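You operate a simulated robot arm through the tools that you are given. There is no shell and no other tool. Be economical: measure what you need, move in short steps, check, and stop when the job is done.

You are at the controls of a simulated two-armed robot. One attempt, no reset.

## Task
Take the blue cloth from the top of the analyser bench and lay it out flat on the top of the island bench.

The check looks at the end state, three seconds after you hand in, the way a careful person would. Anything else that was tipped, shoved, dropped, spilled or broken makes it a failure. Flat cloth is picked up by pressing the open fingertips on it (5 to 10 N) and closing them slowly along it; thin cloth reads only 2 to 8 mm in the jaws.

## Robot
Two 7-joint arms with two-finger parallel grippers on one trunk, on a base that drives. Base frame: it is fixed to the floor where the robot stands at the start and does not move with it; the origin is under the middle of the robot, x ahead of it, y to its left, z up. Readings come in mm, rad, newtons and seconds.
The left shoulder is at the start at [70, 163, 1020], the right one opposite. Places, roughly: island bench [2500, -500, 800]. Payload 3.43 kg a hand.
The tool frame of a hand sits at the grasp point between the pads (the TCP): z along the fingers, y along the line on which they close. The tips reach 34 mm beyond it. The gripper opens to 128 mm. The fingers are 24 mm wide and 12 mm thick; the gripper's body (48 by 130 mm) begins 96 mm behind the TCP.
Orientation is told as [roll, pitch, yaw] about the base's x, y, z axes, in that order, counted from this pose: with the fingers straight down and closing along the base's y, the tool's x points along the base's -x, its y along +y and its z along -z.

## Interface
- The arms move only by the tool nudge_tool. It takes "left_motion", "right_motion" or both (then of equal length, played together; a hand with none holds still); each is a list of rows, each a list of 7 numbers: the shift along the tool's x, y, z in cm, then the turn, a rotation vector about the tool's x, y, z in rad, then the finger opening in cm, from 0 to 12.8. In form: [[x, y, z, ax, ay, az, claw], ...]. A call has 1 to 20 rows; each row shifts and turns the commanded pose from where the row before left it, along the tool's axes as they then stand. A row lasts 0.2 s, in which the tool goes at most 50 mm and 0.15 rad; a call with a longer step from one row to the next is refused whole, and so is a gripper value outside its range. Where a pose cannot be reached the arm comes as near as it can. A force on the tool above 40 N (or 10 N above the force at the start of the call, whichever is more), or a blocked arm, ends the call early, and 0.2 s more pass. The fingers move at their own pace (about 153 mm/s each) and stop on an object; they squeeze with about 23 N. The grip force told is the motor's: it shows also when the fingers shut on nothing. Time passes only in rows, and 0.2 s behind the last, so rows that do not move let the fingers close. The reply holds the time, the measured pose of the TCP, the force on the tool along the base axes, the opening and the grip force, in the units named above and with some noise, and new pictures: "views" is both (left out), scene, wrist or none (wrist: the cameras of the hands that moved).
- Cameras (640 x 400 px; columns grow to the right, rows downward): "scene" is now at [116.9, 11.6, 1222.9]; the picture's right is [0.11, -0.99, 0.00], its down [-0.71, -0.08, -0.70] and it looks along [0.70, 0.07, -0.71] (base axes); focal length 258 px, centre (320, 200). "left" rides on the left gripper at [76, 11, -160] in its tool frame; the picture's right is [-0.15, 0.99, 0.00], its down [-0.88, -0.13, -0.46] and it looks along [-0.45, -0.07, 0.89] (tool axes); focal length 234 px, centre (320, 200). "right" rides on the right gripper at [76, -11, -160] in its tool frame; the picture's right is [0.15, 0.99, 0.00], its down [-0.88, 0.13, -0.46] and it looks along [-0.45, 0.07, 0.89] (tool axes); focal length 234 px, centre (320, 200). There is no depth. A picture from a camera that has moved, and an enlarged one, comes with that camera's place and axes in the base frame and with its lens. The place of the scene camera against the robot may be out by one fixed shift of up to 18 mm in any direction.
- raise_lower(by): slides the trunk up (or, below 0, down) by that many mm; the arms and the scene camera ride with it, the base frame stays. It gives what a move gives, with no picture.
- drive_base(legs): drives the robot by 1 to 6 legs, each [ahead, left, turn to the left] in mm, mm and rad, along the robot's own axes; the way and the turn of a leg run together, so that a leg with both is an arc; at most 1500 mm and 3.142 rad a leg. The arms and the cameras ride along, it lands a little off, and it stops where it bumps. It gives what a move gives, and a new picture of the scene camera.
- aim_head(pan, tilt): turns the head with the scene camera to pan (to the left, within 1.501 rad either way) and tilt (down, from -0.506 to 1.204), counted from straight ahead of the robot. It gives what a move gives, and a new picture of the scene camera.
- zoom(camera, box): a new picture of the part [left, top, right, bottom] of that camera's present view, enlarged. No time passes.
- job_done(): hands the job in; it is judged then, once.

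Work in short steps. Places have to be worked out from the pictures, the camera data and where the tool is seen: move nearer, look again, correct. Check each grasp and each placing, and mend what went wrong. You have 120 turns and 260 pictures in all, those below and enlarged ones among them. Open the grippers and draw the arms clear of the work before you hand the job in, unless the task says otherwise; then end with one line.

The tools are called after "Request:" as a command line: name --argument value ..., lists and objects as JSON in quotes. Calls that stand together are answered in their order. nudge_tool: Moves the arms, as the interface text tells. Its arguments: {"type":"object","properties":{"left_motion":{"type":"array","items":{"type":"array","items":{"type":"number"}}},"right_motion":{"type":"array","items":{"type":"array","items":{"type":"number"}}},"views":{"type":"string","enum":["both","scene","wrist","none"]}},"required":[]} The other tools are called the same way: raise_lower (by) slides the trunk up or down; drive_base (legs) drives the base; aim_head (pan, tilt) turns the head that bears the scene camera; zoom (camera, box) takes an enlarged picture of a part of a camera's view; job_done () hands the job in.

At the start:

```text
t: 0.0
left_tool_pos: [649.9, 314.3, 954.3]
left_tcp_rot: [0.0, 0.0, 0.002]
left_wrist_force: [0.0, -0.3, 0.2]
left_grip_width: 127.9
left_grasp_force: 0.0
right_tool_pos: [684.6, -310.2, 903.9]
right_tcp_rot: [0.001, 0.0, 0.0]
right_wrist_force: [0.6, -0.8, 0.2]
right_grip_width: 127.9
right_grasp_force: 0.2
trunk travel left (down, up): [-500.0, 440.0]
robot x, y, heading: [-2.1, -2.3, -0.005]
head pan, tilt: [0.106, 0.791]
```

scene: 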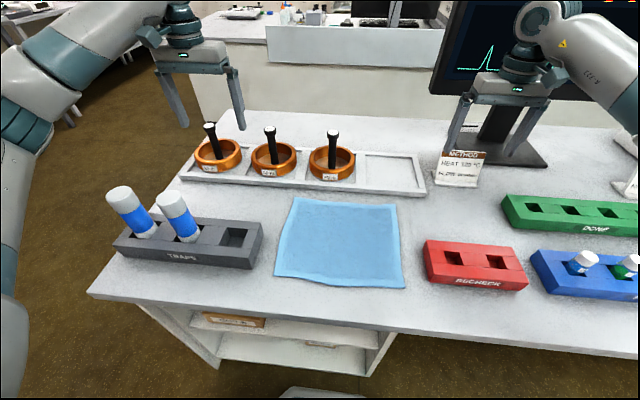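
right: 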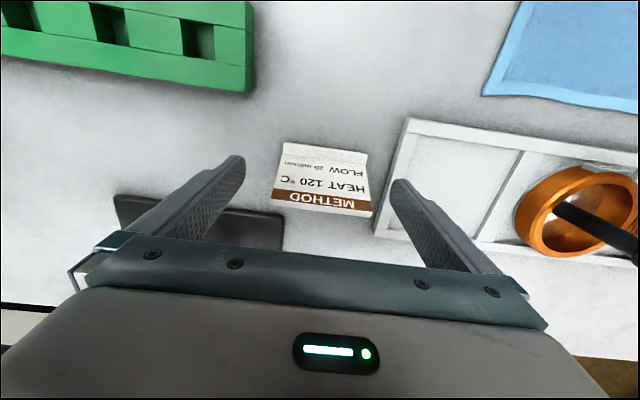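
left: 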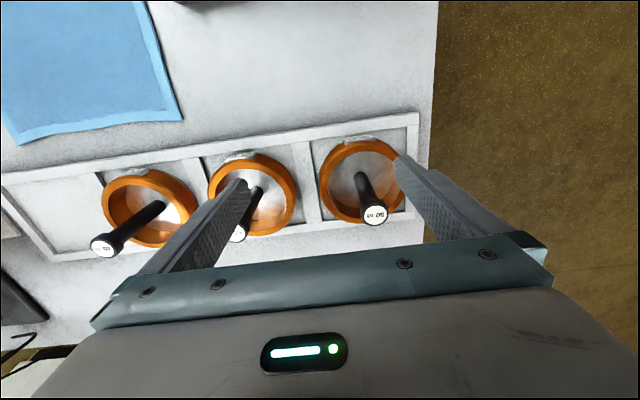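

The blue cloth spans roughly x 378–624, y −145–133 on the bench. I'll look around first for the island bench and the route to it.

Request:
aim_head --pan 0.3 --tilt 0.25

Request:
aim_head --pan -0.5 --tilt 0.25

```text
t: 1.0
left_tool_pos: [649.7, 313.4, 953.8]
left_tcp_rot: [-0.001, 0.0, 0.002]
left_wrist_force: [0.0, 0.1, 0.0]
left_grip_width: 128.1
left_grasp_force: 0.1
right_tool_pos: [684.0, -310.3, 903.6]
right_tcp_rot: [0.002, -0.002, 0.0]
right_wrist_force: [-0.1, -0.4, 0.0]
right_grip_width: 127.8
right_grasp_force: 0.1
trunk travel left (down, up): [-500.0, 440.0]
robot x, y, heading: [-1.9, -1.6, -0.0]
head pan, tilt: [0.3, 0.25]
camera scene: at [125.5, 30.6, 1271.2], right [0.3, -0.96, 0.0], down [-0.24, -0.07, -0.97], along [0.93, 0.29, -0.25], focal length 258 px, centre (320, 200)
```

scene: 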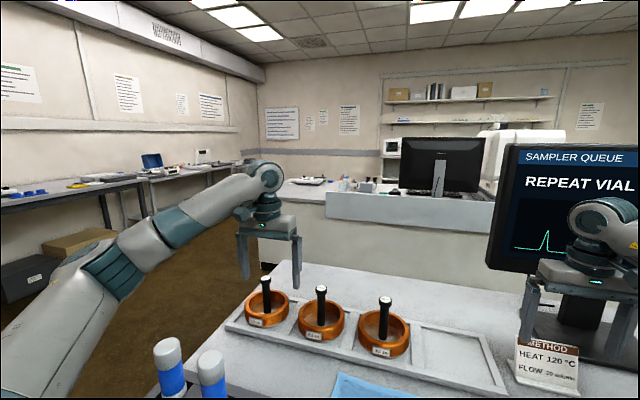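

```text
t: 2.1
left_tool_pos: [650.3, 314.3, 952.7]
left_tcp_rot: [0.002, 0.0, 0.001]
left_wrist_force: [-0.8, -0.3, -0.3]
left_grip_width: 127.8
left_grasp_force: 0.1
right_tool_pos: [683.0, -310.5, 902.9]
right_tcp_rot: [0.0, 0.0, 0.0]
right_wrist_force: [-0.5, -0.7, 0.2]
right_grip_width: 128.2
right_grasp_force: 0.1
trunk travel left (down, up): [-500.0, 440.0]
robot x, y, heading: [0.1, 0.0, 0.002]
head pan, tilt: [-0.499, 0.25]
camera scene: at [118.3, -41.6, 1271.3], right [-0.48, -0.88, 0.0], down [-0.22, 0.12, -0.97], along [0.85, -0.46, -0.25], focal length 258 px, centre (320, 200)
```

scene: 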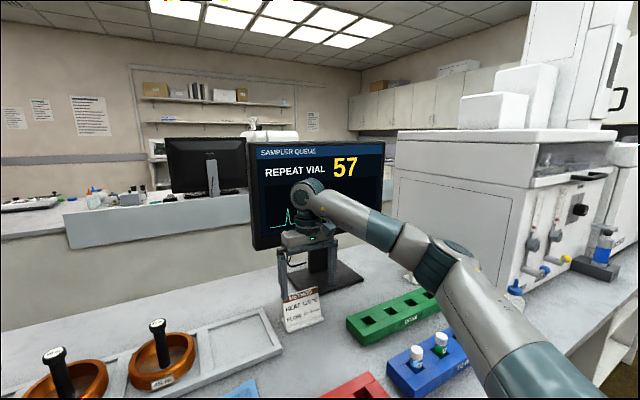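

The island is the bench behind, reached round the left end. First I bring both hands above the near cloth corners, high and clear.

Request:
nudge_tool --left_motion '[[3.06, -2.61, 0, 0, 0, 0, 5], [3.06, -2.61, 0, 0, 0, 0, 5], [3.06, -2.61, 0, 0, 0, 0, 5], [3.06, -2.61, 0, 0, 0, 0, 5], [3.06, -2.61, 0, 0, 0, 0, 5], [3.06, -2.61, 0, 0, 0, 0, 5], [3.06, -2.61, 0, 0, 0, 0, 5], [3.06, -2.61, 0, 0, 0, 0, 5]]' --right_motion '[[3.45, 2.5, 0, 0, 0, 0, 5], [3.45, 2.5, 0, 0, 0, 0, 5], [3.45, 2.5, 0, 0, 0, 0, 5], [3.45, 2.5, 0, 0, 0, 0, 5], [3.45, 2.5, 0, 0, 0, 0, 5], [3.45, 2.5, 0, 0, 0, 0, 5], [3.45, 2.5, 0, 0, 0, 0, 5], [3.45, 2.5, 0, 0, 0, 0, 5]]' --views "wrist"

Request:
aim_head --pan 0 --tilt 0.95

```text
t: 3.9
left_tool_pos: [404.9, 103.0, 954.8]
left_tcp_rot: [0.001, 0.0, 0.001]
left_wrist_force: [1.1, -1.1, 0.5]
left_grip_width: 50.0
left_grasp_force: 0.0
right_tool_pos: [407.8, -108.2, 904.8]
right_tcp_rot: [0.001, 0.0, -0.002]
right_wrist_force: [-0.2, -0.5, -0.8]
right_grip_width: 50.0
right_grasp_force: 0.0
trunk travel left (down, up): [-500.0, 440.0]
robot x, y, heading: [-0.5, -3.2, -0.001]
head pan, tilt: [-0.499, 0.25]
camera right: at [331.3, -119.5, 1064.1], right [-0.15, 0.99, 0.0], down [0.88, 0.13, 0.46], along [0.45, 0.07, -0.89], focal length 234 px, centre (320, 200)
camera left: at [329.2, 114.1, 1114.4], right [0.14, 0.99, 0.0], down [0.88, -0.13, 0.46], along [0.45, -0.07, -0.89], focal length 234 px, centre (320, 200)
```

right: 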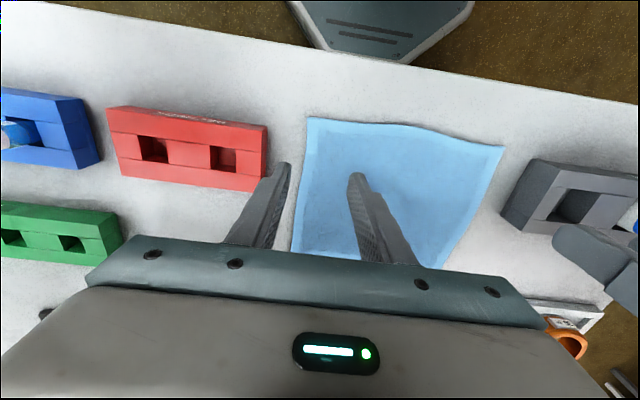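
left: 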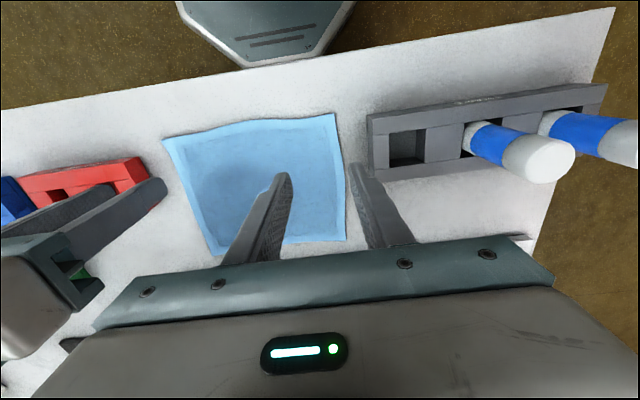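

```text
t: 5.0
left_tool_pos: [406.1, 103.4, 954.8]
left_tcp_rot: [0.0, 0.0, 0.001]
left_wrist_force: [-0.8, -0.3, -1.1]
left_grip_width: 50.1
left_grasp_force: 0.0
right_tool_pos: [407.4, -110.0, 905.2]
right_tcp_rot: [0.001, 0.0, -0.001]
right_wrist_force: [0.2, -0.4, -0.7]
right_grip_width: 50.2
right_grasp_force: 0.2
trunk travel left (down, up): [-500.0, 440.0]
robot x, y, heading: [0.9, -0.7, 0.002]
head pan, tilt: [0.0, 0.949]
camera scene: at [109.0, 3.0, 1210.8], right [0.0, -1.0, 0.0], down [-0.81, 0.0, -0.58], along [0.58, 0.0, -0.81], focal length 258 px, centre (320, 200)
```

scene: 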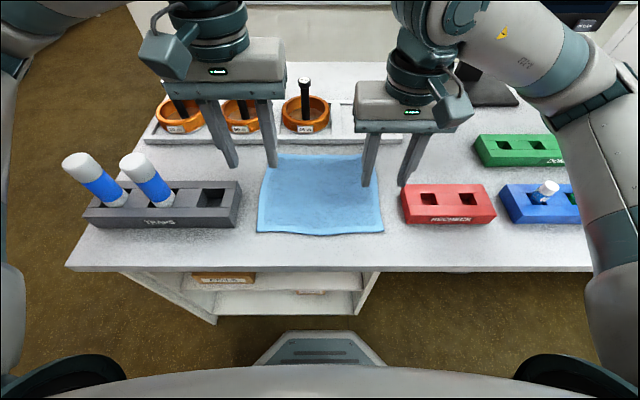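

The wrist views agree best with the surface nearer z≈760 than 713, with near corners about (374, ±129). I'll lower to just above and look again.

Request:
nudge_tool --left_motion '[[0.5, 0, 3, 0, 0, 0, 3.5], [0.5, 0, 3, 0, 0, 0, 3.5], [0.5, 0, 3, 0, 0, 0, 3.5], [0, 0, 3, 0, 0, 0, 3.5], [0, 0, 1, 0, 0, 0, 3.5]]' --right_motion '[[0.5, 0.3, 2, 0, 0, 0, 3.5], [0.5, 0.2, 2, 0, 0, 0, 3.5], [0.6, 0, 2, 0, 0, 0, 3.5], [0, 0, 2, 0, 0, 0, 3.5], [0, 0, 0, 0, 0, 0, 3.5]]'

```text
t: 6.2
left_tool_pos: [391.5, 103.7, 823.8]
left_tcp_rot: [0.001, 0.001, 0.003]
left_wrist_force: [-0.6, 0.4, 1.0]
left_grip_width: 34.6
left_grasp_force: 0.0
right_tool_pos: [390.2, -105.5, 823.2]
right_tcp_rot: [-0.001, -0.001, -0.001]
right_wrist_force: [-0.6, 0.2, 0.1]
right_grip_width: 34.7
right_grasp_force: 0.0
trunk travel left (down, up): [-500.0, 440.0]
robot x, y, heading: [-2.3, -0.9, 0.003]
head pan, tilt: [0.0, 0.949]
camera scene: at [108.8, 3.1, 1210.8], right [0.0, -1.0, 0.0], down [-0.81, 0.0, -0.58], along [0.58, 0.0, -0.81], focal length 258 px, centre (320, 200)
camera right: at [316.6, -115.0, 983.0], right [-0.15, 0.99, 0.0], down [0.88, 0.13, 0.46], along [0.45, 0.07, -0.89], focal length 234 px, centre (320, 200)
camera left: at [315.4, 115.2, 983.2], right [0.14, 0.99, 0.0], down [0.88, -0.13, 0.46], along [0.45, -0.07, -0.89], focal length 234 px, centre (320, 200)
```

scene: 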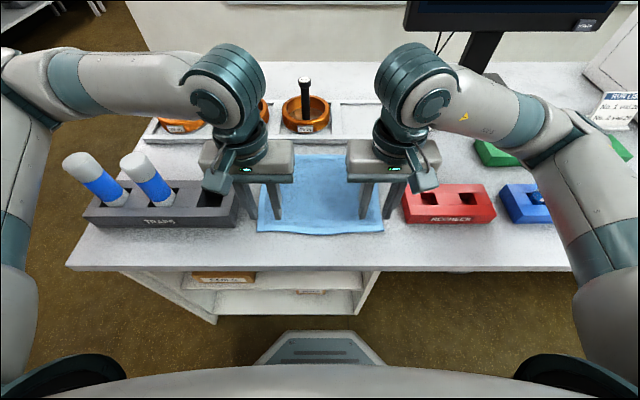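
right: 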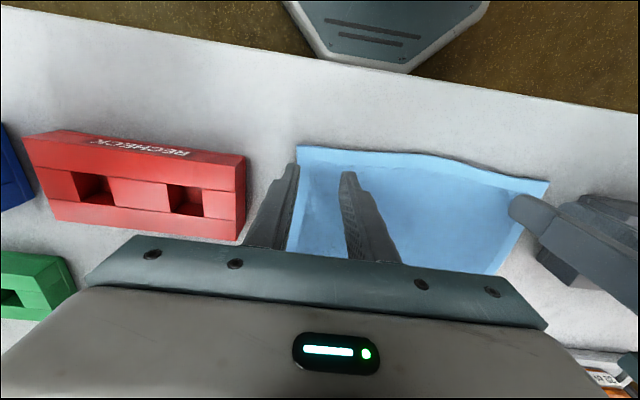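
left: 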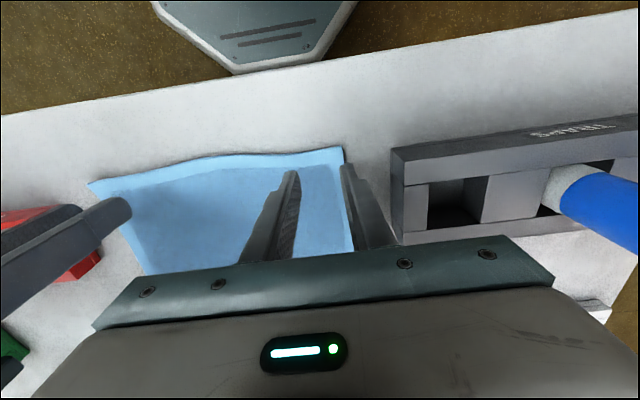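

Both views now give the surface at z≈764 with near corners (375, 128) and (374, −125). I'll shift each hand inward a few mm and descend to just above touch.

Request:
nudge_tool --left_motion '[[0, -0.6, 1, 0, 0, 0, 3.5], [0, 0, 1, 0, 0, 0, 3.5], [0, 0, 0.4, 0, 0, 0, 3.5], [0, 0, 0.2, 0, 0, 0, 3.5]]' --right_motion '[[0, 0.7, 1, 0, 0, 0, 3.5], [0, 0, 1, 0, 0, 0, 3.5], [0, 0, 0.4, 0, 0, 0, 3.5], [0, 0, 0.2, 0, 0, 0, 3.5]]' --views "wrist"

```text
t: 7.2
left_tool_pos: [389.9, 98.1, 798.0]
left_tcp_rot: [0.002, 0.0, 0.002]
left_wrist_force: [1.6, -0.9, 4.6]
left_grip_width: 35.1
left_grasp_force: 0.1
right_tool_pos: [391.7, -97.7, 797.7]
right_tcp_rot: [0.0, 0.002, 0.0]
right_wrist_force: [1.6, 0.7, 0.9]
right_grip_width: 34.8
right_grasp_force: 0.1
trunk travel left (down, up): [-500.0, 440.0]
robot x, y, heading: [-3.4, 0.1, -0.001]
head pan, tilt: [0.0, 0.949]
camera right: at [315.6, -108.7, 958.1], right [-0.15, 0.99, 0.0], down [0.88, 0.13, 0.46], along [0.45, 0.07, -0.89], focal length 234 px, centre (320, 200)
camera left: at [314.4, 110.3, 957.8], right [0.14, 0.99, 0.0], down [0.88, -0.13, 0.46], along [0.45, -0.07, -0.89], focal length 234 px, centre (320, 200)
```

right: 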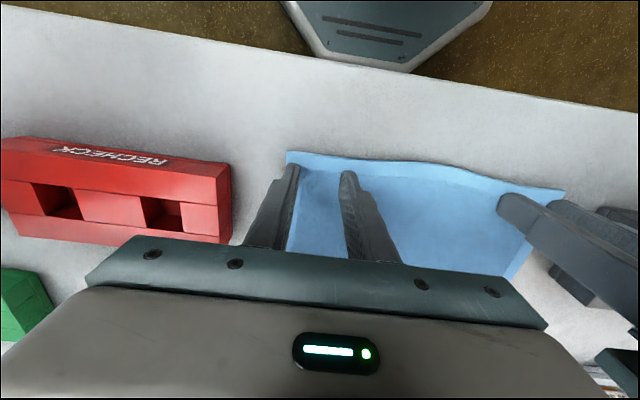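
left: 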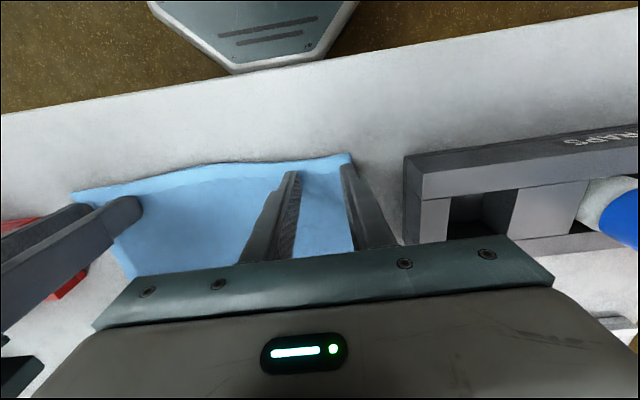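

Left reads about 5 N of touch, right barely. Pressing a little more to reach 5–10 N.

Request:
nudge_tool --left_motion '[[0, 0, 0.1, 0, 0, 0, 3.5], [0, 0, 0, 0, 0, 0, 3.5]]' --right_motion '[[0, 0, 0.2, 0, 0, 0, 3.5], [0, 0, 0, 0, 0, 0, 3.5]]' --views "none"

```text
t: 7.8
left_tool_pos: [390.2, 99.7, 798.1]
left_tcp_rot: [0.002, 0.0, 0.002]
left_wrist_force: [1.4, -1.4, 8.0]
left_grip_width: 34.7
left_grasp_force: 0.2
right_tool_pos: [391.2, -97.5, 796.7]
right_tcp_rot: [0.0, -0.001, 0.0]
right_wrist_force: [2.9, 0.2, 10.3]
right_grip_width: 35.0
right_grasp_force: 0.0
trunk travel left (down, up): [-500.0, 440.0]
robot x, y, heading: [4.6, -0.0, -0.002]
head pan, tilt: [0.0, 0.949]
```

Force is in range (8 and 10 N). Now I close slowly along the cloth.

Request:
nudge_tool --left_motion '[[0, 0, 0, 0, 0, 0, 3.2], [0, 0, 0, 0, 0, 0, 2.8], [0, 0, 0, 0, 0, 0, 2.4], [0, 0, 0, 0, 0, 0, 2.0], [0, 0, 0, 0, 0, 0, 1.6], [0, 0, 0, 0, 0, 0, 1.2], [0, 0, 0, 0, 0, 0, 0.8], [0, 0, 0, 0, 0, 0, 0.4], [0, 0, 0, 0, 0, 0, 0], [0, 0, 0, 0, 0, 0, 0]]' --right_motion '[[0, 0, 0, 0, 0, 0, 3.2], [0, 0, 0, 0, 0, 0, 2.8], [0, 0, 0, 0, 0, 0, 2.4], [0, 0, 0, 0, 0, 0, 2.0], [0, 0, 0, 0, 0, 0, 1.6], [0, 0, 0, 0, 0, 0, 1.2], [0, 0, 0, 0, 0, 0, 0.8], [0, 0, 0, 0, 0, 0, 0.4], [0, 0, 0, 0, 0, 0, 0], [0, 0, 0, 0, 0, 0, 0]]' --views "wrist"

```text
t: 10.0
left_tool_pos: [389.9, 98.9, 797.1]
left_tcp_rot: [0.001, -0.002, 0.001]
left_wrist_force: [0.9, -12.1, 11.0]
left_grip_width: 4.1
left_grasp_force: 22.3
right_tool_pos: [390.5, -97.6, 796.2]
right_tcp_rot: [0.002, 0.0, 0.0]
right_wrist_force: [0.3, 11.4, 11.7]
right_grip_width: 4.2
right_grasp_force: 23.1
trunk travel left (down, up): [-500.0, 440.0]
robot x, y, heading: [-1.0, -3.7, -0.006]
head pan, tilt: [0.0, 0.949]
camera right: at [314.6, -108.4, 956.2], right [-0.15, 0.99, 0.0], down [0.88, 0.13, 0.46], along [0.45, 0.07, -0.89], focal length 234 px, centre (320, 200)
camera left: at [313.5, 110.2, 957.2], right [0.15, 0.99, 0.0], down [0.88, -0.13, 0.46], along [0.45, -0.07, -0.89], focal length 234 px, centre (320, 200)
```

right: 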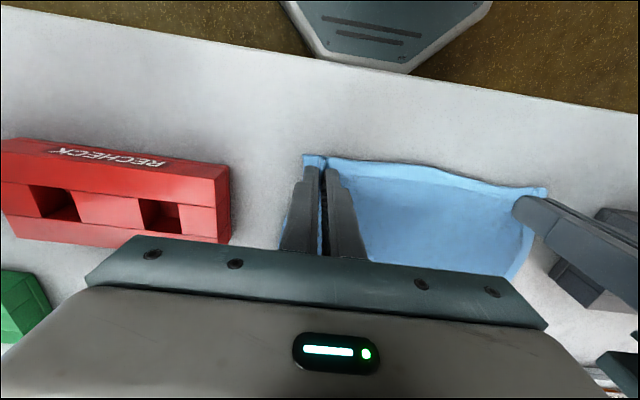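
left: 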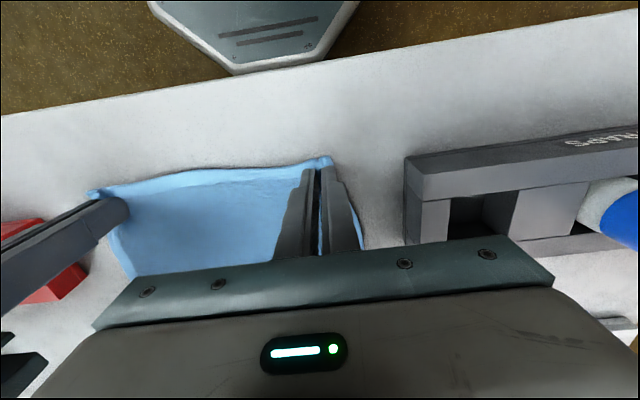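

Both jaws hold cloth (4 mm). Lift straight up.

Request:
nudge_tool --left_motion '[[0, -0.3, -1, 0, 0, 0, 0], [0, 0, -2, 0, 0, 0, 0], [0, 0, -3, 0, 0, 0, 0], [0, 0, -3, 0, 0, 0, 0], [0, 0, -3, 0, 0, 0, 0], [0, 0, -3, 0, 0, 0, 0], [0, 0, -3, 0, 0, 0, 0], [0, 0, -3, 0, 0, 0, 0], [0, 0, -3, 0, 0, 0, 0], [0, 0, -3, 0, 0, 0, 0], [0, 0, -3, 0, 0, 0, 0]]' --right_motion '[[0, 0.3, -1, 0, 0, 0, 0], [0, 0, -2, 0, 0, 0, 0], [0, 0, -3, 0, 0, 0, 0], [0, 0, -3, 0, 0, 0, 0], [0, 0, -3, 0, 0, 0, 0], [0, 0, -3, 0, 0, 0, 0], [0, 0, -3, 0, 0, 0, 0], [0, 0, -3, 0, 0, 0, 0], [0, 0, -3, 0, 0, 0, 0], [0, 0, -3, 0, 0, 0, 0], [0, 0, -3, 0, 0, 0, 0]]'

```text
t: 12.4
left_tool_pos: [387.8, 96.4, 1095.3]
left_tcp_rot: [0.001, -0.001, 0.002]
left_wrist_force: [0.7, -5.2, 0.0]
left_grip_width: 3.6
left_grasp_force: 22.9
right_tool_pos: [390.4, -96.3, 1097.2]
right_tcp_rot: [0.0, 0.0, 0.002]
right_wrist_force: [0.0, 5.0, 0.1]
right_grip_width: 3.9
right_grasp_force: 23.1
trunk travel left (down, up): [-500.0, 440.0]
robot x, y, heading: [1.0, 0.8, 0.002]
head pan, tilt: [0.0, 0.949]
camera scene: at [107.6, 3.0, 1210.8], right [0.0, -1.0, 0.0], down [-0.81, 0.0, -0.58], along [0.58, 0.0, -0.81], focal length 258 px, centre (320, 200)
camera right: at [314.4, -106.6, 1255.2], right [-0.15, 0.99, 0.0], down [0.88, 0.13, 0.46], along [0.45, 0.07, -0.89], focal length 234 px, centre (320, 200)
camera left: at [311.8, 107.2, 1255.7], right [0.14, 0.99, 0.0], down [0.88, -0.13, 0.46], along [0.45, -0.07, -0.89], focal length 234 px, centre (320, 200)
```

scene: 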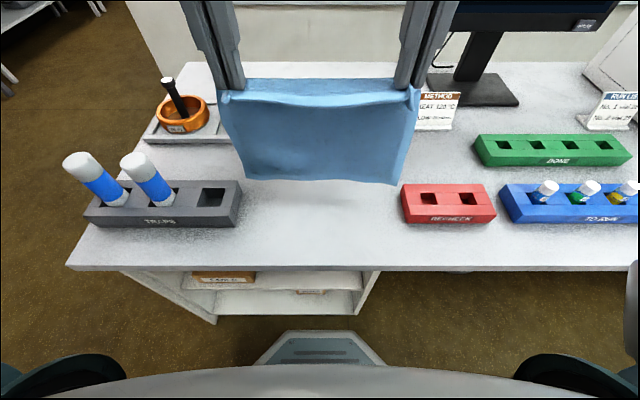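
right: 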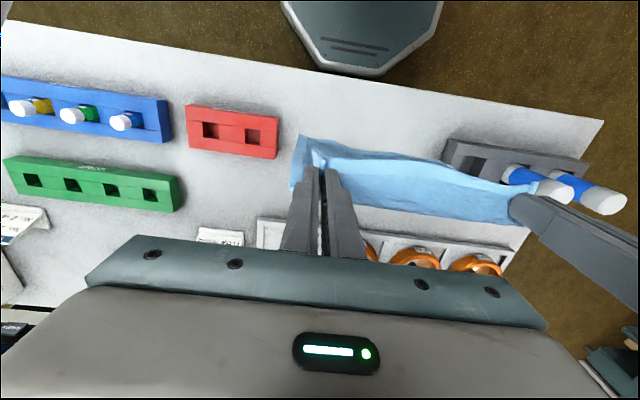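
left: 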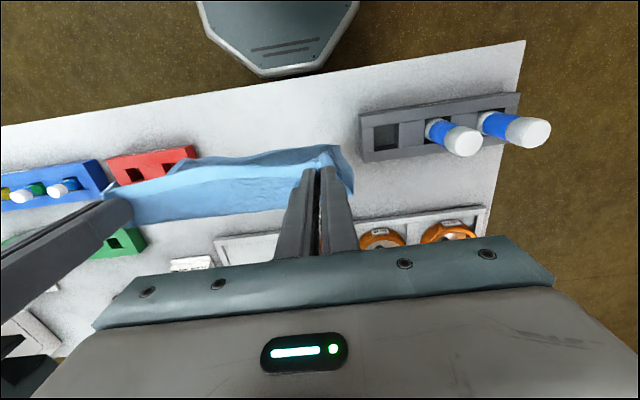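

The cloth hangs cleanly between both hands. I back away from the bench, then survey the way round its left end.

Request:
drive_base --legs '[[-600, 0, 0]]'

Request:
aim_head --pan 0.6 --tilt 0.35

```text
t: 15.8
left_tool_pos: [-211.7, 96.2, 1095.3]
left_tcp_rot: [0.001, 0.001, 0.009]
left_wrist_force: [-0.6, -4.1, 0.3]
left_grip_width: 3.7
left_grasp_force: 23.1
right_tool_pos: [-208.5, -95.5, 1095.0]
right_tcp_rot: [0.0, 0.0, 0.007]
right_wrist_force: [-1.0, 5.9, -0.3]
right_grip_width: 4.0
right_grasp_force: 23.0
trunk travel left (down, up): [-500.0, 440.0]
robot x, y, heading: [-600.7, -4.0, 0.009]
head pan, tilt: [0.0, 0.949]
camera scene: at [-490.8, 1.5, 1210.7], right [0.01, -1.0, 0.0], down [-0.81, -0.01, -0.58], along [0.58, 0.0, -0.81], focal length 258 px, centre (320, 200)
```

scene: 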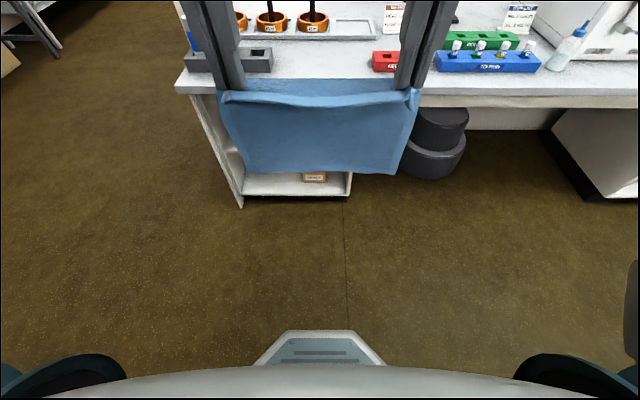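

```text
t: 16.8
left_tool_pos: [-211.9, 96.7, 1095.8]
left_tcp_rot: [0.001, 0.002, 0.01]
left_wrist_force: [0.6, -4.1, 0.3]
left_grip_width: 3.7
left_grasp_force: 23.1
right_tool_pos: [-206.6, -95.4, 1094.9]
right_tcp_rot: [-0.001, 0.0, 0.01]
right_wrist_force: [-0.4, 4.2, 0.0]
right_grip_width: 4.0
right_grasp_force: 23.2
trunk travel left (down, up): [-500.0, 440.0]
robot x, y, heading: [-600.8, -1.1, 0.008]
head pan, tilt: [0.6, 0.351]
camera scene: at [-486.8, 54.1, 1261.8], right [0.57, -0.82, 0.0], down [-0.28, -0.2, -0.94], along [0.77, 0.54, -0.34], focal length 258 px, centre (320, 200)
```

scene: 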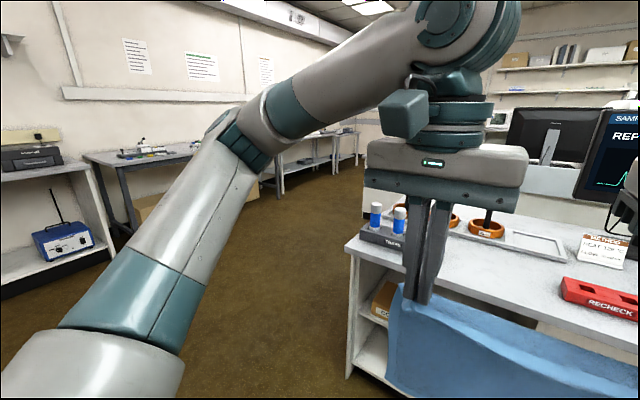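

The aisle left of the bench is wide (bench end at y≈430, next furniture y≈3000). I strafe left and drive ahead partway, then look at the island.

Request:
drive_base --legs '[[0, 1150, 0], [1300, 0, 0]]'

Request:
aim_head --pan -0.15 --tilt 0.25

```text
t: 28.7
left_tool_pos: [1070.2, 1265.0, 1094.0]
left_tcp_rot: [0.0, 0.0, 0.016]
left_wrist_force: [0.0, -3.7, -0.9]
left_grip_width: 3.6
left_grasp_force: 23.2
right_tool_pos: [1075.4, 1073.0, 1094.9]
right_tcp_rot: [0.0, 0.0, 0.014]
right_wrist_force: [-1.0, 4.6, -0.7]
right_grip_width: 4.2
right_grasp_force: 22.5
trunk travel left (down, up): [-500.0, 440.0]
robot x, y, heading: [686.4, 1161.8, 0.013]
head pan, tilt: [0.6, 0.351]
camera scene: at [795.3, 1220.7, 1261.9], right [0.58, -0.82, 0.0], down [-0.28, -0.2, -0.94], along [0.77, 0.54, -0.34], focal length 258 px, centre (320, 200)
```

scene: 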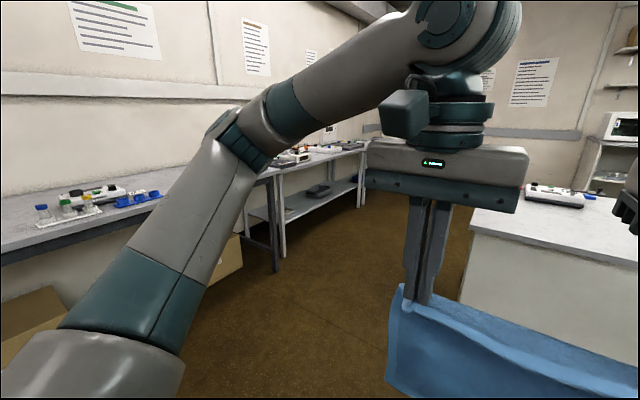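

```text
t: 29.8
left_tool_pos: [1070.7, 1265.6, 1094.6]
left_tcp_rot: [-0.001, 0.0, 0.017]
left_wrist_force: [0.0, -4.4, 0.9]
left_grip_width: 4.0
left_grasp_force: 22.9
right_tool_pos: [1075.9, 1072.9, 1094.3]
right_tcp_rot: [0.001, 0.001, 0.015]
right_wrist_force: [0.2, 5.6, 0.5]
right_grip_width: 3.9
right_grasp_force: 22.7
trunk travel left (down, up): [-500.0, 440.0]
robot x, y, heading: [685.7, 1163.3, 0.011]
head pan, tilt: [-0.15, 0.25]
camera scene: at [811.6, 1154.4, 1271.3], right [-0.13, -0.99, 0.0], down [-0.25, 0.03, -0.97], along [0.96, -0.13, -0.25], focal length 258 px, centre (320, 200)
```

scene: 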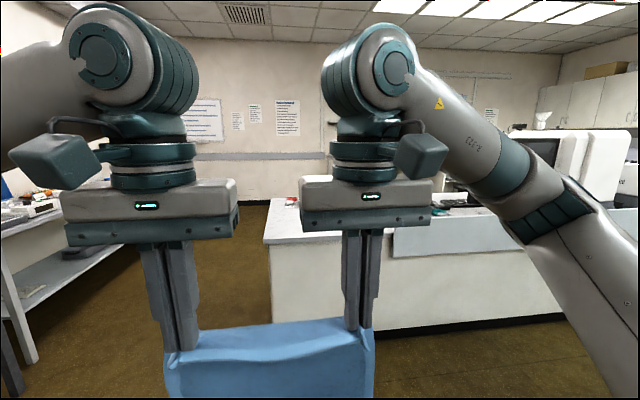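

The island's near-left part (y≈580–1256) looks free except a tray farther back. I drive closer, centred on that part, and look down.

Request:
drive_base --legs '[[500, -230, -0.012]]'

Request:
raise_lower --by 250

Request:
aim_head --pan 0 --tilt 0.55

```text
t: 33.0
left_tool_pos: [1577.0, 1039.0, 1094.2]
left_tcp_rot: [0.001, 0.001, 0.008]
left_wrist_force: [1.2, -4.6, 0.0]
left_grip_width: 3.6
left_grasp_force: 23.2
right_tool_pos: [1581.0, 846.7, 1095.5]
right_tcp_rot: [-0.001, 0.0, 0.007]
right_wrist_force: [0.1, 5.1, -0.6]
right_grip_width: 3.9
right_grasp_force: 23.6
trunk travel left (down, up): [-500.0, 440.0]
robot x, y, heading: [1187.5, 939.0, 0.007]
head pan, tilt: [-0.15, 0.25]
camera scene: at [1317.5, 930.2, 1271.3], right [-0.14, -0.99, 0.0], down [-0.24, 0.04, -0.97], along [0.96, -0.14, -0.25], focal length 258 px, centre (320, 200)
```

scene: 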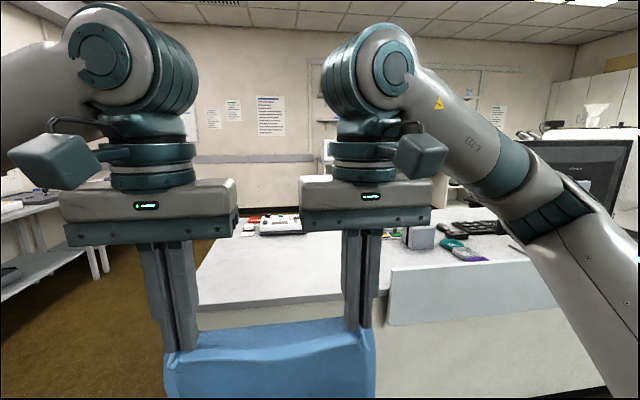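

```text
t: 35.6
left_tool_pos: [1575.5, 1038.9, 1343.7]
left_tcp_rot: [0.001, 0.0, 0.008]
left_wrist_force: [0.2, -5.4, -0.8]
left_grip_width: 3.5
left_grasp_force: 22.6
right_tool_pos: [1580.6, 846.8, 1344.9]
right_tcp_rot: [0.002, 0.001, 0.006]
right_wrist_force: [0.3, 4.2, -0.2]
right_grip_width: 4.2
right_grasp_force: 23.1
trunk travel left (down, up): [-750.0, 190.0]
robot x, y, heading: [1183.1, 942.9, 0.009]
head pan, tilt: [-0.15, 0.25]
```

```text
t: 36.4
left_tool_pos: [1576.7, 1038.6, 1344.8]
left_tcp_rot: [0.001, -0.002, 0.007]
left_wrist_force: [-0.8, -4.7, -0.5]
left_grip_width: 3.6
left_grasp_force: 22.5
right_tool_pos: [1580.6, 847.7, 1345.6]
right_tcp_rot: [0.0, -0.001, 0.007]
right_wrist_force: [-0.3, 4.0, 0.0]
right_grip_width: 3.9
right_grasp_force: 23.1
trunk travel left (down, up): [-750.0, 190.0]
robot x, y, heading: [1190.5, 939.5, 0.009]
head pan, tilt: [0.0, 0.55]
camera scene: at [1314.6, 944.3, 1493.7], right [0.01, -1.0, 0.0], down [-0.52, 0.0, -0.85], along [0.85, 0.01, -0.52], focal length 258 px, centre (320, 200)
```

scene: 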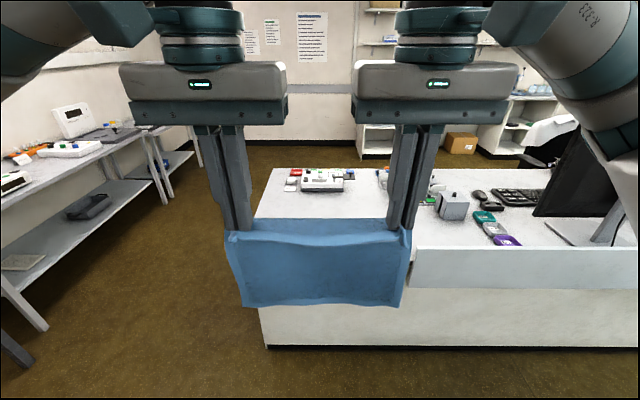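

Island: left edge y≈1265, front face x≈2135, device boxes only beyond x≈2580 and grey box at (2440, 300). The free patch is about x 2200–2450, y 800–1080, right ahead. I drive up to the island.

Request:
drive_base --legs '[[420, 0, -0.008]]'

Request:
aim_head --pan 0 --tilt 0.95

```text
t: 39.0
left_tool_pos: [1996.3, 1042.3, 1345.3]
left_tcp_rot: [0.001, 0.0, 0.008]
left_wrist_force: [0.2, -4.6, 0.3]
left_grip_width: 3.6
left_grasp_force: 22.6
right_tool_pos: [2001.4, 849.1, 1345.5]
right_tcp_rot: [0.001, 0.0, 0.007]
right_wrist_force: [-0.8, 4.6, 0.0]
right_grip_width: 4.0
right_grasp_force: 22.7
trunk travel left (down, up): [-750.0, 190.0]
robot x, y, heading: [1613.6, 941.6, 0.006]
head pan, tilt: [0.0, 0.55]
camera scene: at [1735.8, 946.7, 1493.8], right [0.01, -1.0, 0.0], down [-0.52, 0.0, -0.85], along [0.85, 0.0, -0.52], focal length 258 px, centre (320, 200)
```

scene: 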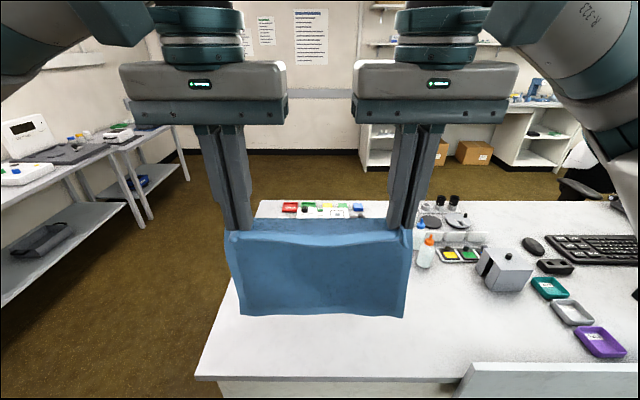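

```text
t: 39.8
left_tool_pos: [1999.6, 1040.8, 1344.9]
left_tcp_rot: [0.001, -0.001, 0.007]
left_wrist_force: [0.1, -3.6, 0.6]
left_grip_width: 3.6
left_grasp_force: 22.9
right_tool_pos: [2003.1, 848.8, 1345.4]
right_tcp_rot: [0.001, 0.0, 0.004]
right_wrist_force: [-0.5, 4.2, -0.4]
right_grip_width: 4.2
right_grasp_force: 22.9
trunk travel left (down, up): [-750.0, 190.0]
robot x, y, heading: [1608.4, 945.8, 0.008]
head pan, tilt: [0.0, 0.949]
camera scene: at [1720.2, 946.7, 1460.7], right [0.01, -1.0, 0.0], down [-0.81, 0.0, -0.58], along [0.58, 0.0, -0.81], focal length 258 px, centre (320, 200)
```

scene: 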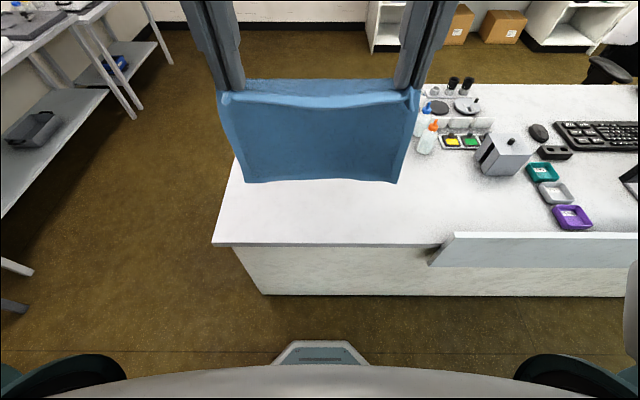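

Front edge of the island is at x≈2055, and the surface in front is clear. I move up another 90 mm and bring the trunk back down so the arms work at a good height.

Request:
drive_base --legs '[[90, 0, -0.007]]'

Request:
nudge_tool --left_motion '[[-4, 0, 0, 0, 0, 0, 0], [-4, 0, 0, 0, 0, 0, 0], [-4, 0, 0, 0, 0, 0, 0], [-4, 0, 0, 0, 0, 0, 0], [-4, 0, 0, 0, 0, 0, 0], [-4, 0, 0, 0, 0, 0, 0], [-4, 0, 0, 0, 0, 0, 0], [-2, 0, 0, 0, 0, 0, 0], [0, 0, 0, 0, 0, 0, 0], [0, 0, 0, 0, 0, 0, 0]]' --right_motion '[[-4, 0, 0, 0, 0, 0, 0], [-4, 0, 0, 0, 0, 0, 0], [-4, 0, 0, 0, 0, 0, 0], [-4, 0, 0, 0, 0, 0, 0], [-4, 0, 0, 0, 0, 0, 0], [-4, 0, 0, 0, 0, 0, 0], [-4, 0, 0, 0, 0, 0, 0], [-2, 0, 0, 0, 0, 0, 0], [0, 0, 0, 0, 0, 0, 0], [0, 0, 0, 0, 0, 0, 0]]'

```text
t: 41.0
left_tool_pos: [2087.1, 1039.3, 1344.7]
left_tcp_rot: [-0.003, -0.003, 0.0]
left_wrist_force: [0.0, -4.2, -0.2]
left_grip_width: 3.6
left_grasp_force: 23.0
right_tool_pos: [2089.6, 846.2, 1346.0]
right_tcp_rot: [0.0, -0.002, -0.002]
right_wrist_force: [-0.3, 4.3, 0.5]
right_grip_width: 4.3
right_grasp_force: 23.0
trunk travel left (down, up): [-750.0, 190.0]
robot x, y, heading: [1702.9, 941.5, -0.002]
head pan, tilt: [0.0, 0.949]
camera scene: at [1807.0, 946.1, 1461.0], right [0.0, -1.0, 0.0], down [-0.81, 0.0, -0.58], along [0.58, 0.0, -0.81], focal length 258 px, centre (320, 200)
```

scene: 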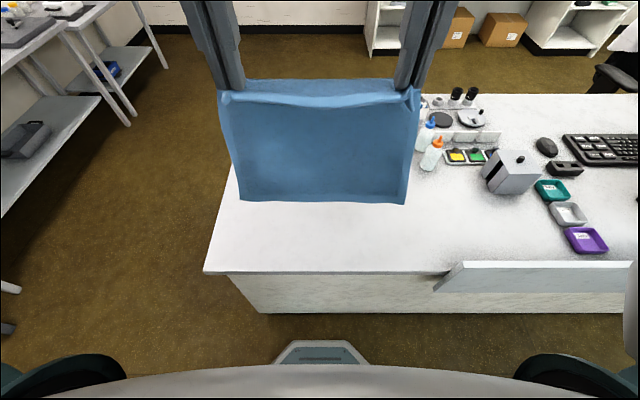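

```text
t: 43.1
left_tool_pos: [2390.9, 1038.4, 1346.1]
left_tcp_rot: [0.001, 0.001, -0.002]
left_wrist_force: [0.3, -4.6, 0.3]
left_grip_width: 3.5
left_grasp_force: 22.7
right_tool_pos: [2392.3, 844.8, 1345.8]
right_tcp_rot: [0.0, 0.0, 0.0]
right_wrist_force: [0.7, 5.4, 0.1]
right_grip_width: 4.3
right_grasp_force: 23.2
trunk travel left (down, up): [-750.0, 190.0]
robot x, y, heading: [1701.5, 941.3, -0.002]
head pan, tilt: [0.0, 0.949]
camera scene: at [1809.7, 946.0, 1460.7], right [0.0, -1.0, 0.0], down [-0.81, 0.0, -0.58], along [0.58, 0.0, -0.81], focal length 258 px, centre (320, 200)
camera right: at [2316.9, 834.8, 1505.1], right [-0.15, 0.99, 0.0], down [0.88, 0.13, 0.46], along [0.45, 0.07, -0.89], focal length 234 px, centre (320, 200)
camera left: at [2314.7, 1049.3, 1506.3], right [0.15, 0.99, 0.0], down [0.88, -0.13, 0.46], along [0.45, -0.07, -0.89], focal length 234 px, centre (320, 200)
```

scene: 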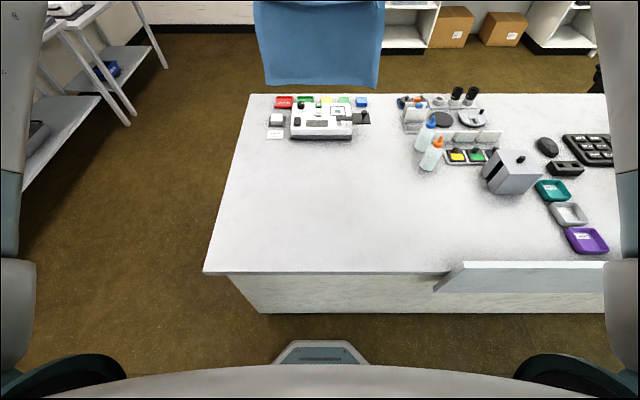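
right: 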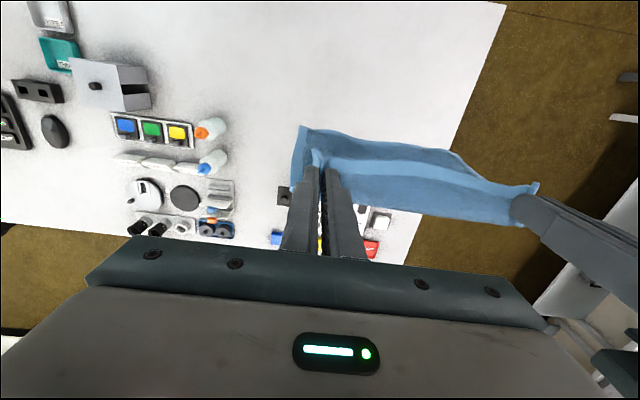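
left: 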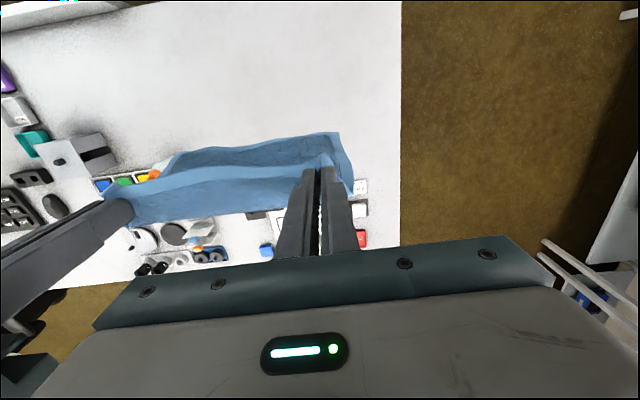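

The landing patch is clear; the device box starts only at x≈2630. I lower the trunk 290 mm so the cloth's lower edge nears the surface, and check.

Request:
raise_lower --by -290

Request:
aim_head --pan 0 --tilt 0.75

Request:
nudge_tool --left_motion '[[0, 0, 0, 0, 0, 0, 0]]' --right_motion '[[0, 0, 0, 0, 0, 0, 0]]' --views "wrist"

```text
t: 46.1
left_tool_pos: [2389.8, 1038.5, 1057.1]
left_tcp_rot: [-0.001, 0.001, 0.001]
left_wrist_force: [0.1, -4.7, -0.8]
left_grip_width: 3.7
left_grasp_force: 22.7
right_tool_pos: [2392.5, 844.8, 1054.9]
right_tcp_rot: [0.001, -0.002, -0.003]
right_wrist_force: [-0.6, 5.4, 0.1]
right_grip_width: 4.1
right_grasp_force: 23.0
trunk travel left (down, up): [-460.0, 480.0]
robot x, y, heading: [1699.3, 943.1, -0.001]
head pan, tilt: [0.0, 0.949]
```

```text
t: 46.8
left_tool_pos: [2390.9, 1038.3, 1056.5]
left_tcp_rot: [-0.003, 0.0, 0.001]
left_wrist_force: [-0.1, -5.9, -0.1]
left_grip_width: 3.5
left_grasp_force: 23.1
right_tool_pos: [2392.2, 845.6, 1056.7]
right_tcp_rot: [0.001, 0.0, -0.001]
right_wrist_force: [1.7, 5.0, 0.0]
right_grip_width: 4.2
right_grasp_force: 23.0
trunk travel left (down, up): [-460.0, 480.0]
robot x, y, heading: [1701.7, 941.0, -0.003]
head pan, tilt: [0.0, 0.75]
camera scene: at [1819.6, 946.0, 1186.2], right [0.0, -1.0, 0.0], down [-0.68, 0.0, -0.73], along [0.73, 0.0, -0.68], focal length 258 px, centre (320, 200)
```

scene: 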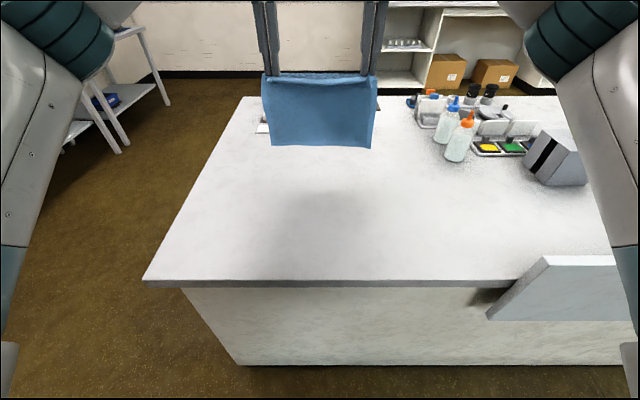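

```text
t: 47.2
left_tool_pos: [2388.6, 1038.5, 1056.8]
left_tcp_rot: [-0.003, 0.001, 0.001]
left_wrist_force: [-0.4, -4.7, 0.1]
left_grip_width: 3.6
left_grasp_force: 23.2
right_tool_pos: [2392.1, 846.3, 1056.5]
right_tcp_rot: [0.001, 0.0, -0.001]
right_wrist_force: [-0.4, 5.1, -0.3]
right_grip_width: 4.1
right_grasp_force: 23.2
trunk travel left (down, up): [-460.0, 480.0]
robot x, y, heading: [1702.7, 943.2, -0.003]
head pan, tilt: [0.0, 0.75]
camera right: at [2316.6, 834.7, 1215.1], right [-0.15, 0.99, 0.0], down [0.88, 0.13, 0.46], along [0.45, 0.07, -0.89], focal length 234 px, centre (320, 200)
camera left: at [2314.3, 1049.3, 1216.4], right [0.15, 0.99, 0.0], down [0.88, -0.13, 0.46], along [0.45, -0.07, -0.89], focal length 234 px, centre (320, 200)
```

right: 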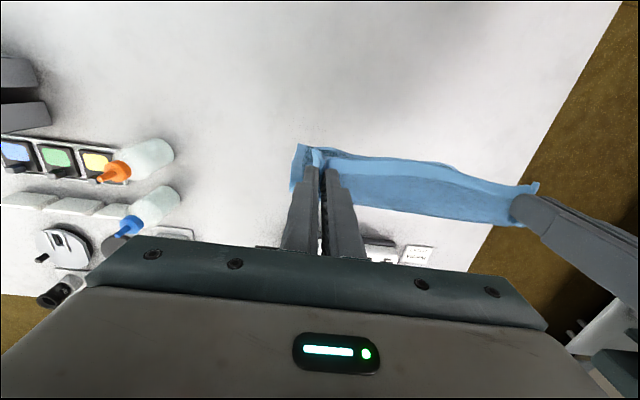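
left: 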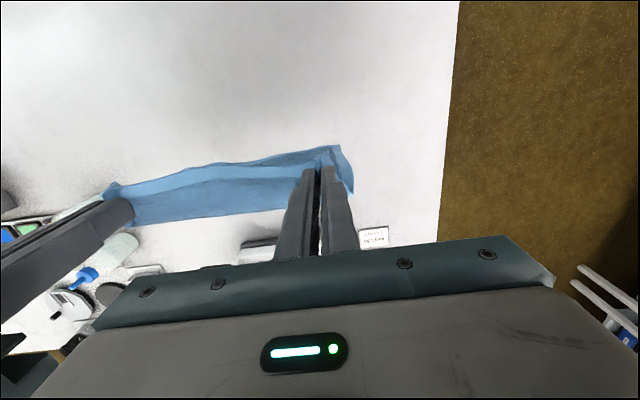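

Triangulating the island's left edge gives a surface at z≈767; the cloth hem hangs at about 845. I lower to near touch, then begin laying down at 45° (down and back towards me).

Request:
nudge_tool --left_motion '[[0, 0, 2, 0, 0, 0, 0], [0, 0, 2, 0, 0, 0, 0], [0, 0, 2, 0, 0, 0, 0], [0.3, 0, 1, 0, 0, 0, 0], [0.8, 0, 0.8, 0, 0, 0, 0], [1, 0, 0.9, 0, 0, 0, 0], [1, 0, 0.9, 0, 0, 0, 0], [1, 0, 0.9, 0, 0, 0, 0], [1, 0, 0.9, 0, 0, 0, 0]]' --right_motion '[[0, 0, 2, 0, 0, 0, 0], [0, 0, 2, 0, 0, 0, 0], [0, 0, 2, 0, 0, 0, 0], [0.3, 0, 1, 0, 0, 0, 0], [0.8, 0, 0.8, 0, 0, 0, 0], [1, 0, 0.9, 0, 0, 0, 0], [1, 0, 0.9, 0, 0, 0, 0], [1, 0, 0.9, 0, 0, 0, 0], [1, 0, 0.9, 0, 0, 0, 0]]'

```text
t: 49.2
left_tool_pos: [2338.3, 1038.0, 943.4]
left_tcp_rot: [-0.003, 0.001, 0.001]
left_wrist_force: [0.5, -5.5, 0.1]
left_grip_width: 3.6
left_grasp_force: 23.2
right_tool_pos: [2340.2, 845.0, 941.2]
right_tcp_rot: [0.003, 0.001, 0.0]
right_wrist_force: [0.3, 4.5, -0.8]
right_grip_width: 4.0
right_grasp_force: 22.9
trunk travel left (down, up): [-460.0, 480.0]
robot x, y, heading: [1701.4, 943.3, -0.002]
head pan, tilt: [0.0, 0.75]
camera scene: at [1819.6, 946.0, 1186.3], right [0.0, -1.0, 0.0], down [-0.68, 0.0, -0.73], along [0.73, 0.0, -0.68], focal length 258 px, centre (320, 200)
camera right: at [2264.7, 834.5, 1101.2], right [-0.15, 0.99, 0.0], down [0.88, 0.13, 0.46], along [0.45, 0.07, -0.89], focal length 234 px, centre (320, 200)
camera left: at [2264.0, 1048.7, 1102.5], right [0.15, 0.99, 0.0], down [0.88, -0.13, 0.46], along [0.45, -0.07, -0.89], focal length 234 px, centre (320, 200)
```

scene: 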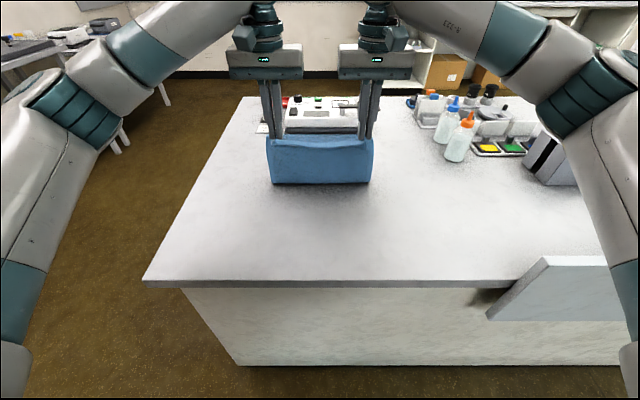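
right: 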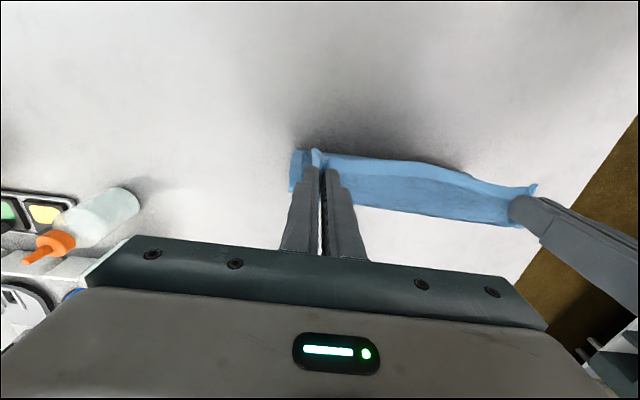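
left: 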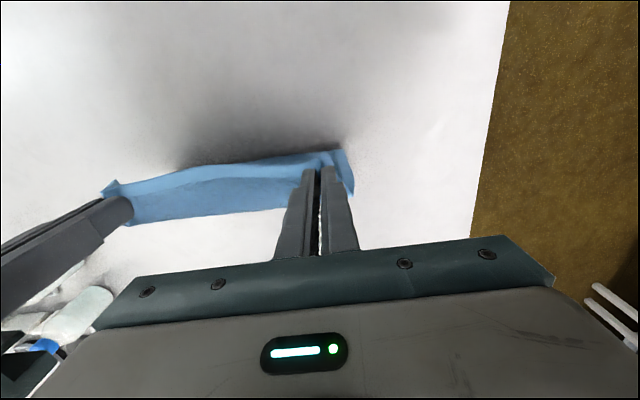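

Request:
zoom --camera "scene" --box '[220, 80, 420, 205]'

```text
3.20 times, centred on (320, 142) of scene
camera zoom: at [1819.6, 946.0, 1186.3], right [0.0, -1.0, 0.0], down [-0.68, 0.0, -0.73], along [0.73, 0.0, -0.68], focal length 824 px, centre (320, 384)
```

zoom: 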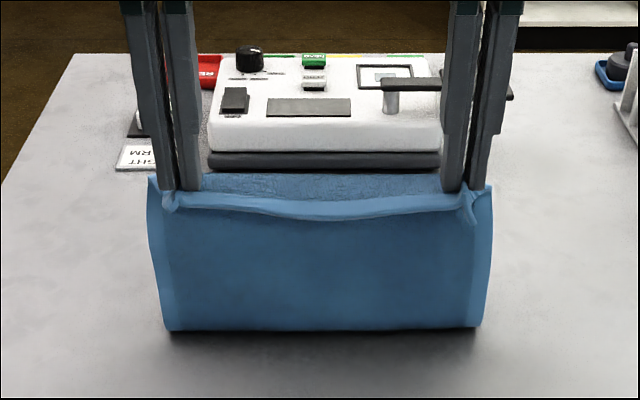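

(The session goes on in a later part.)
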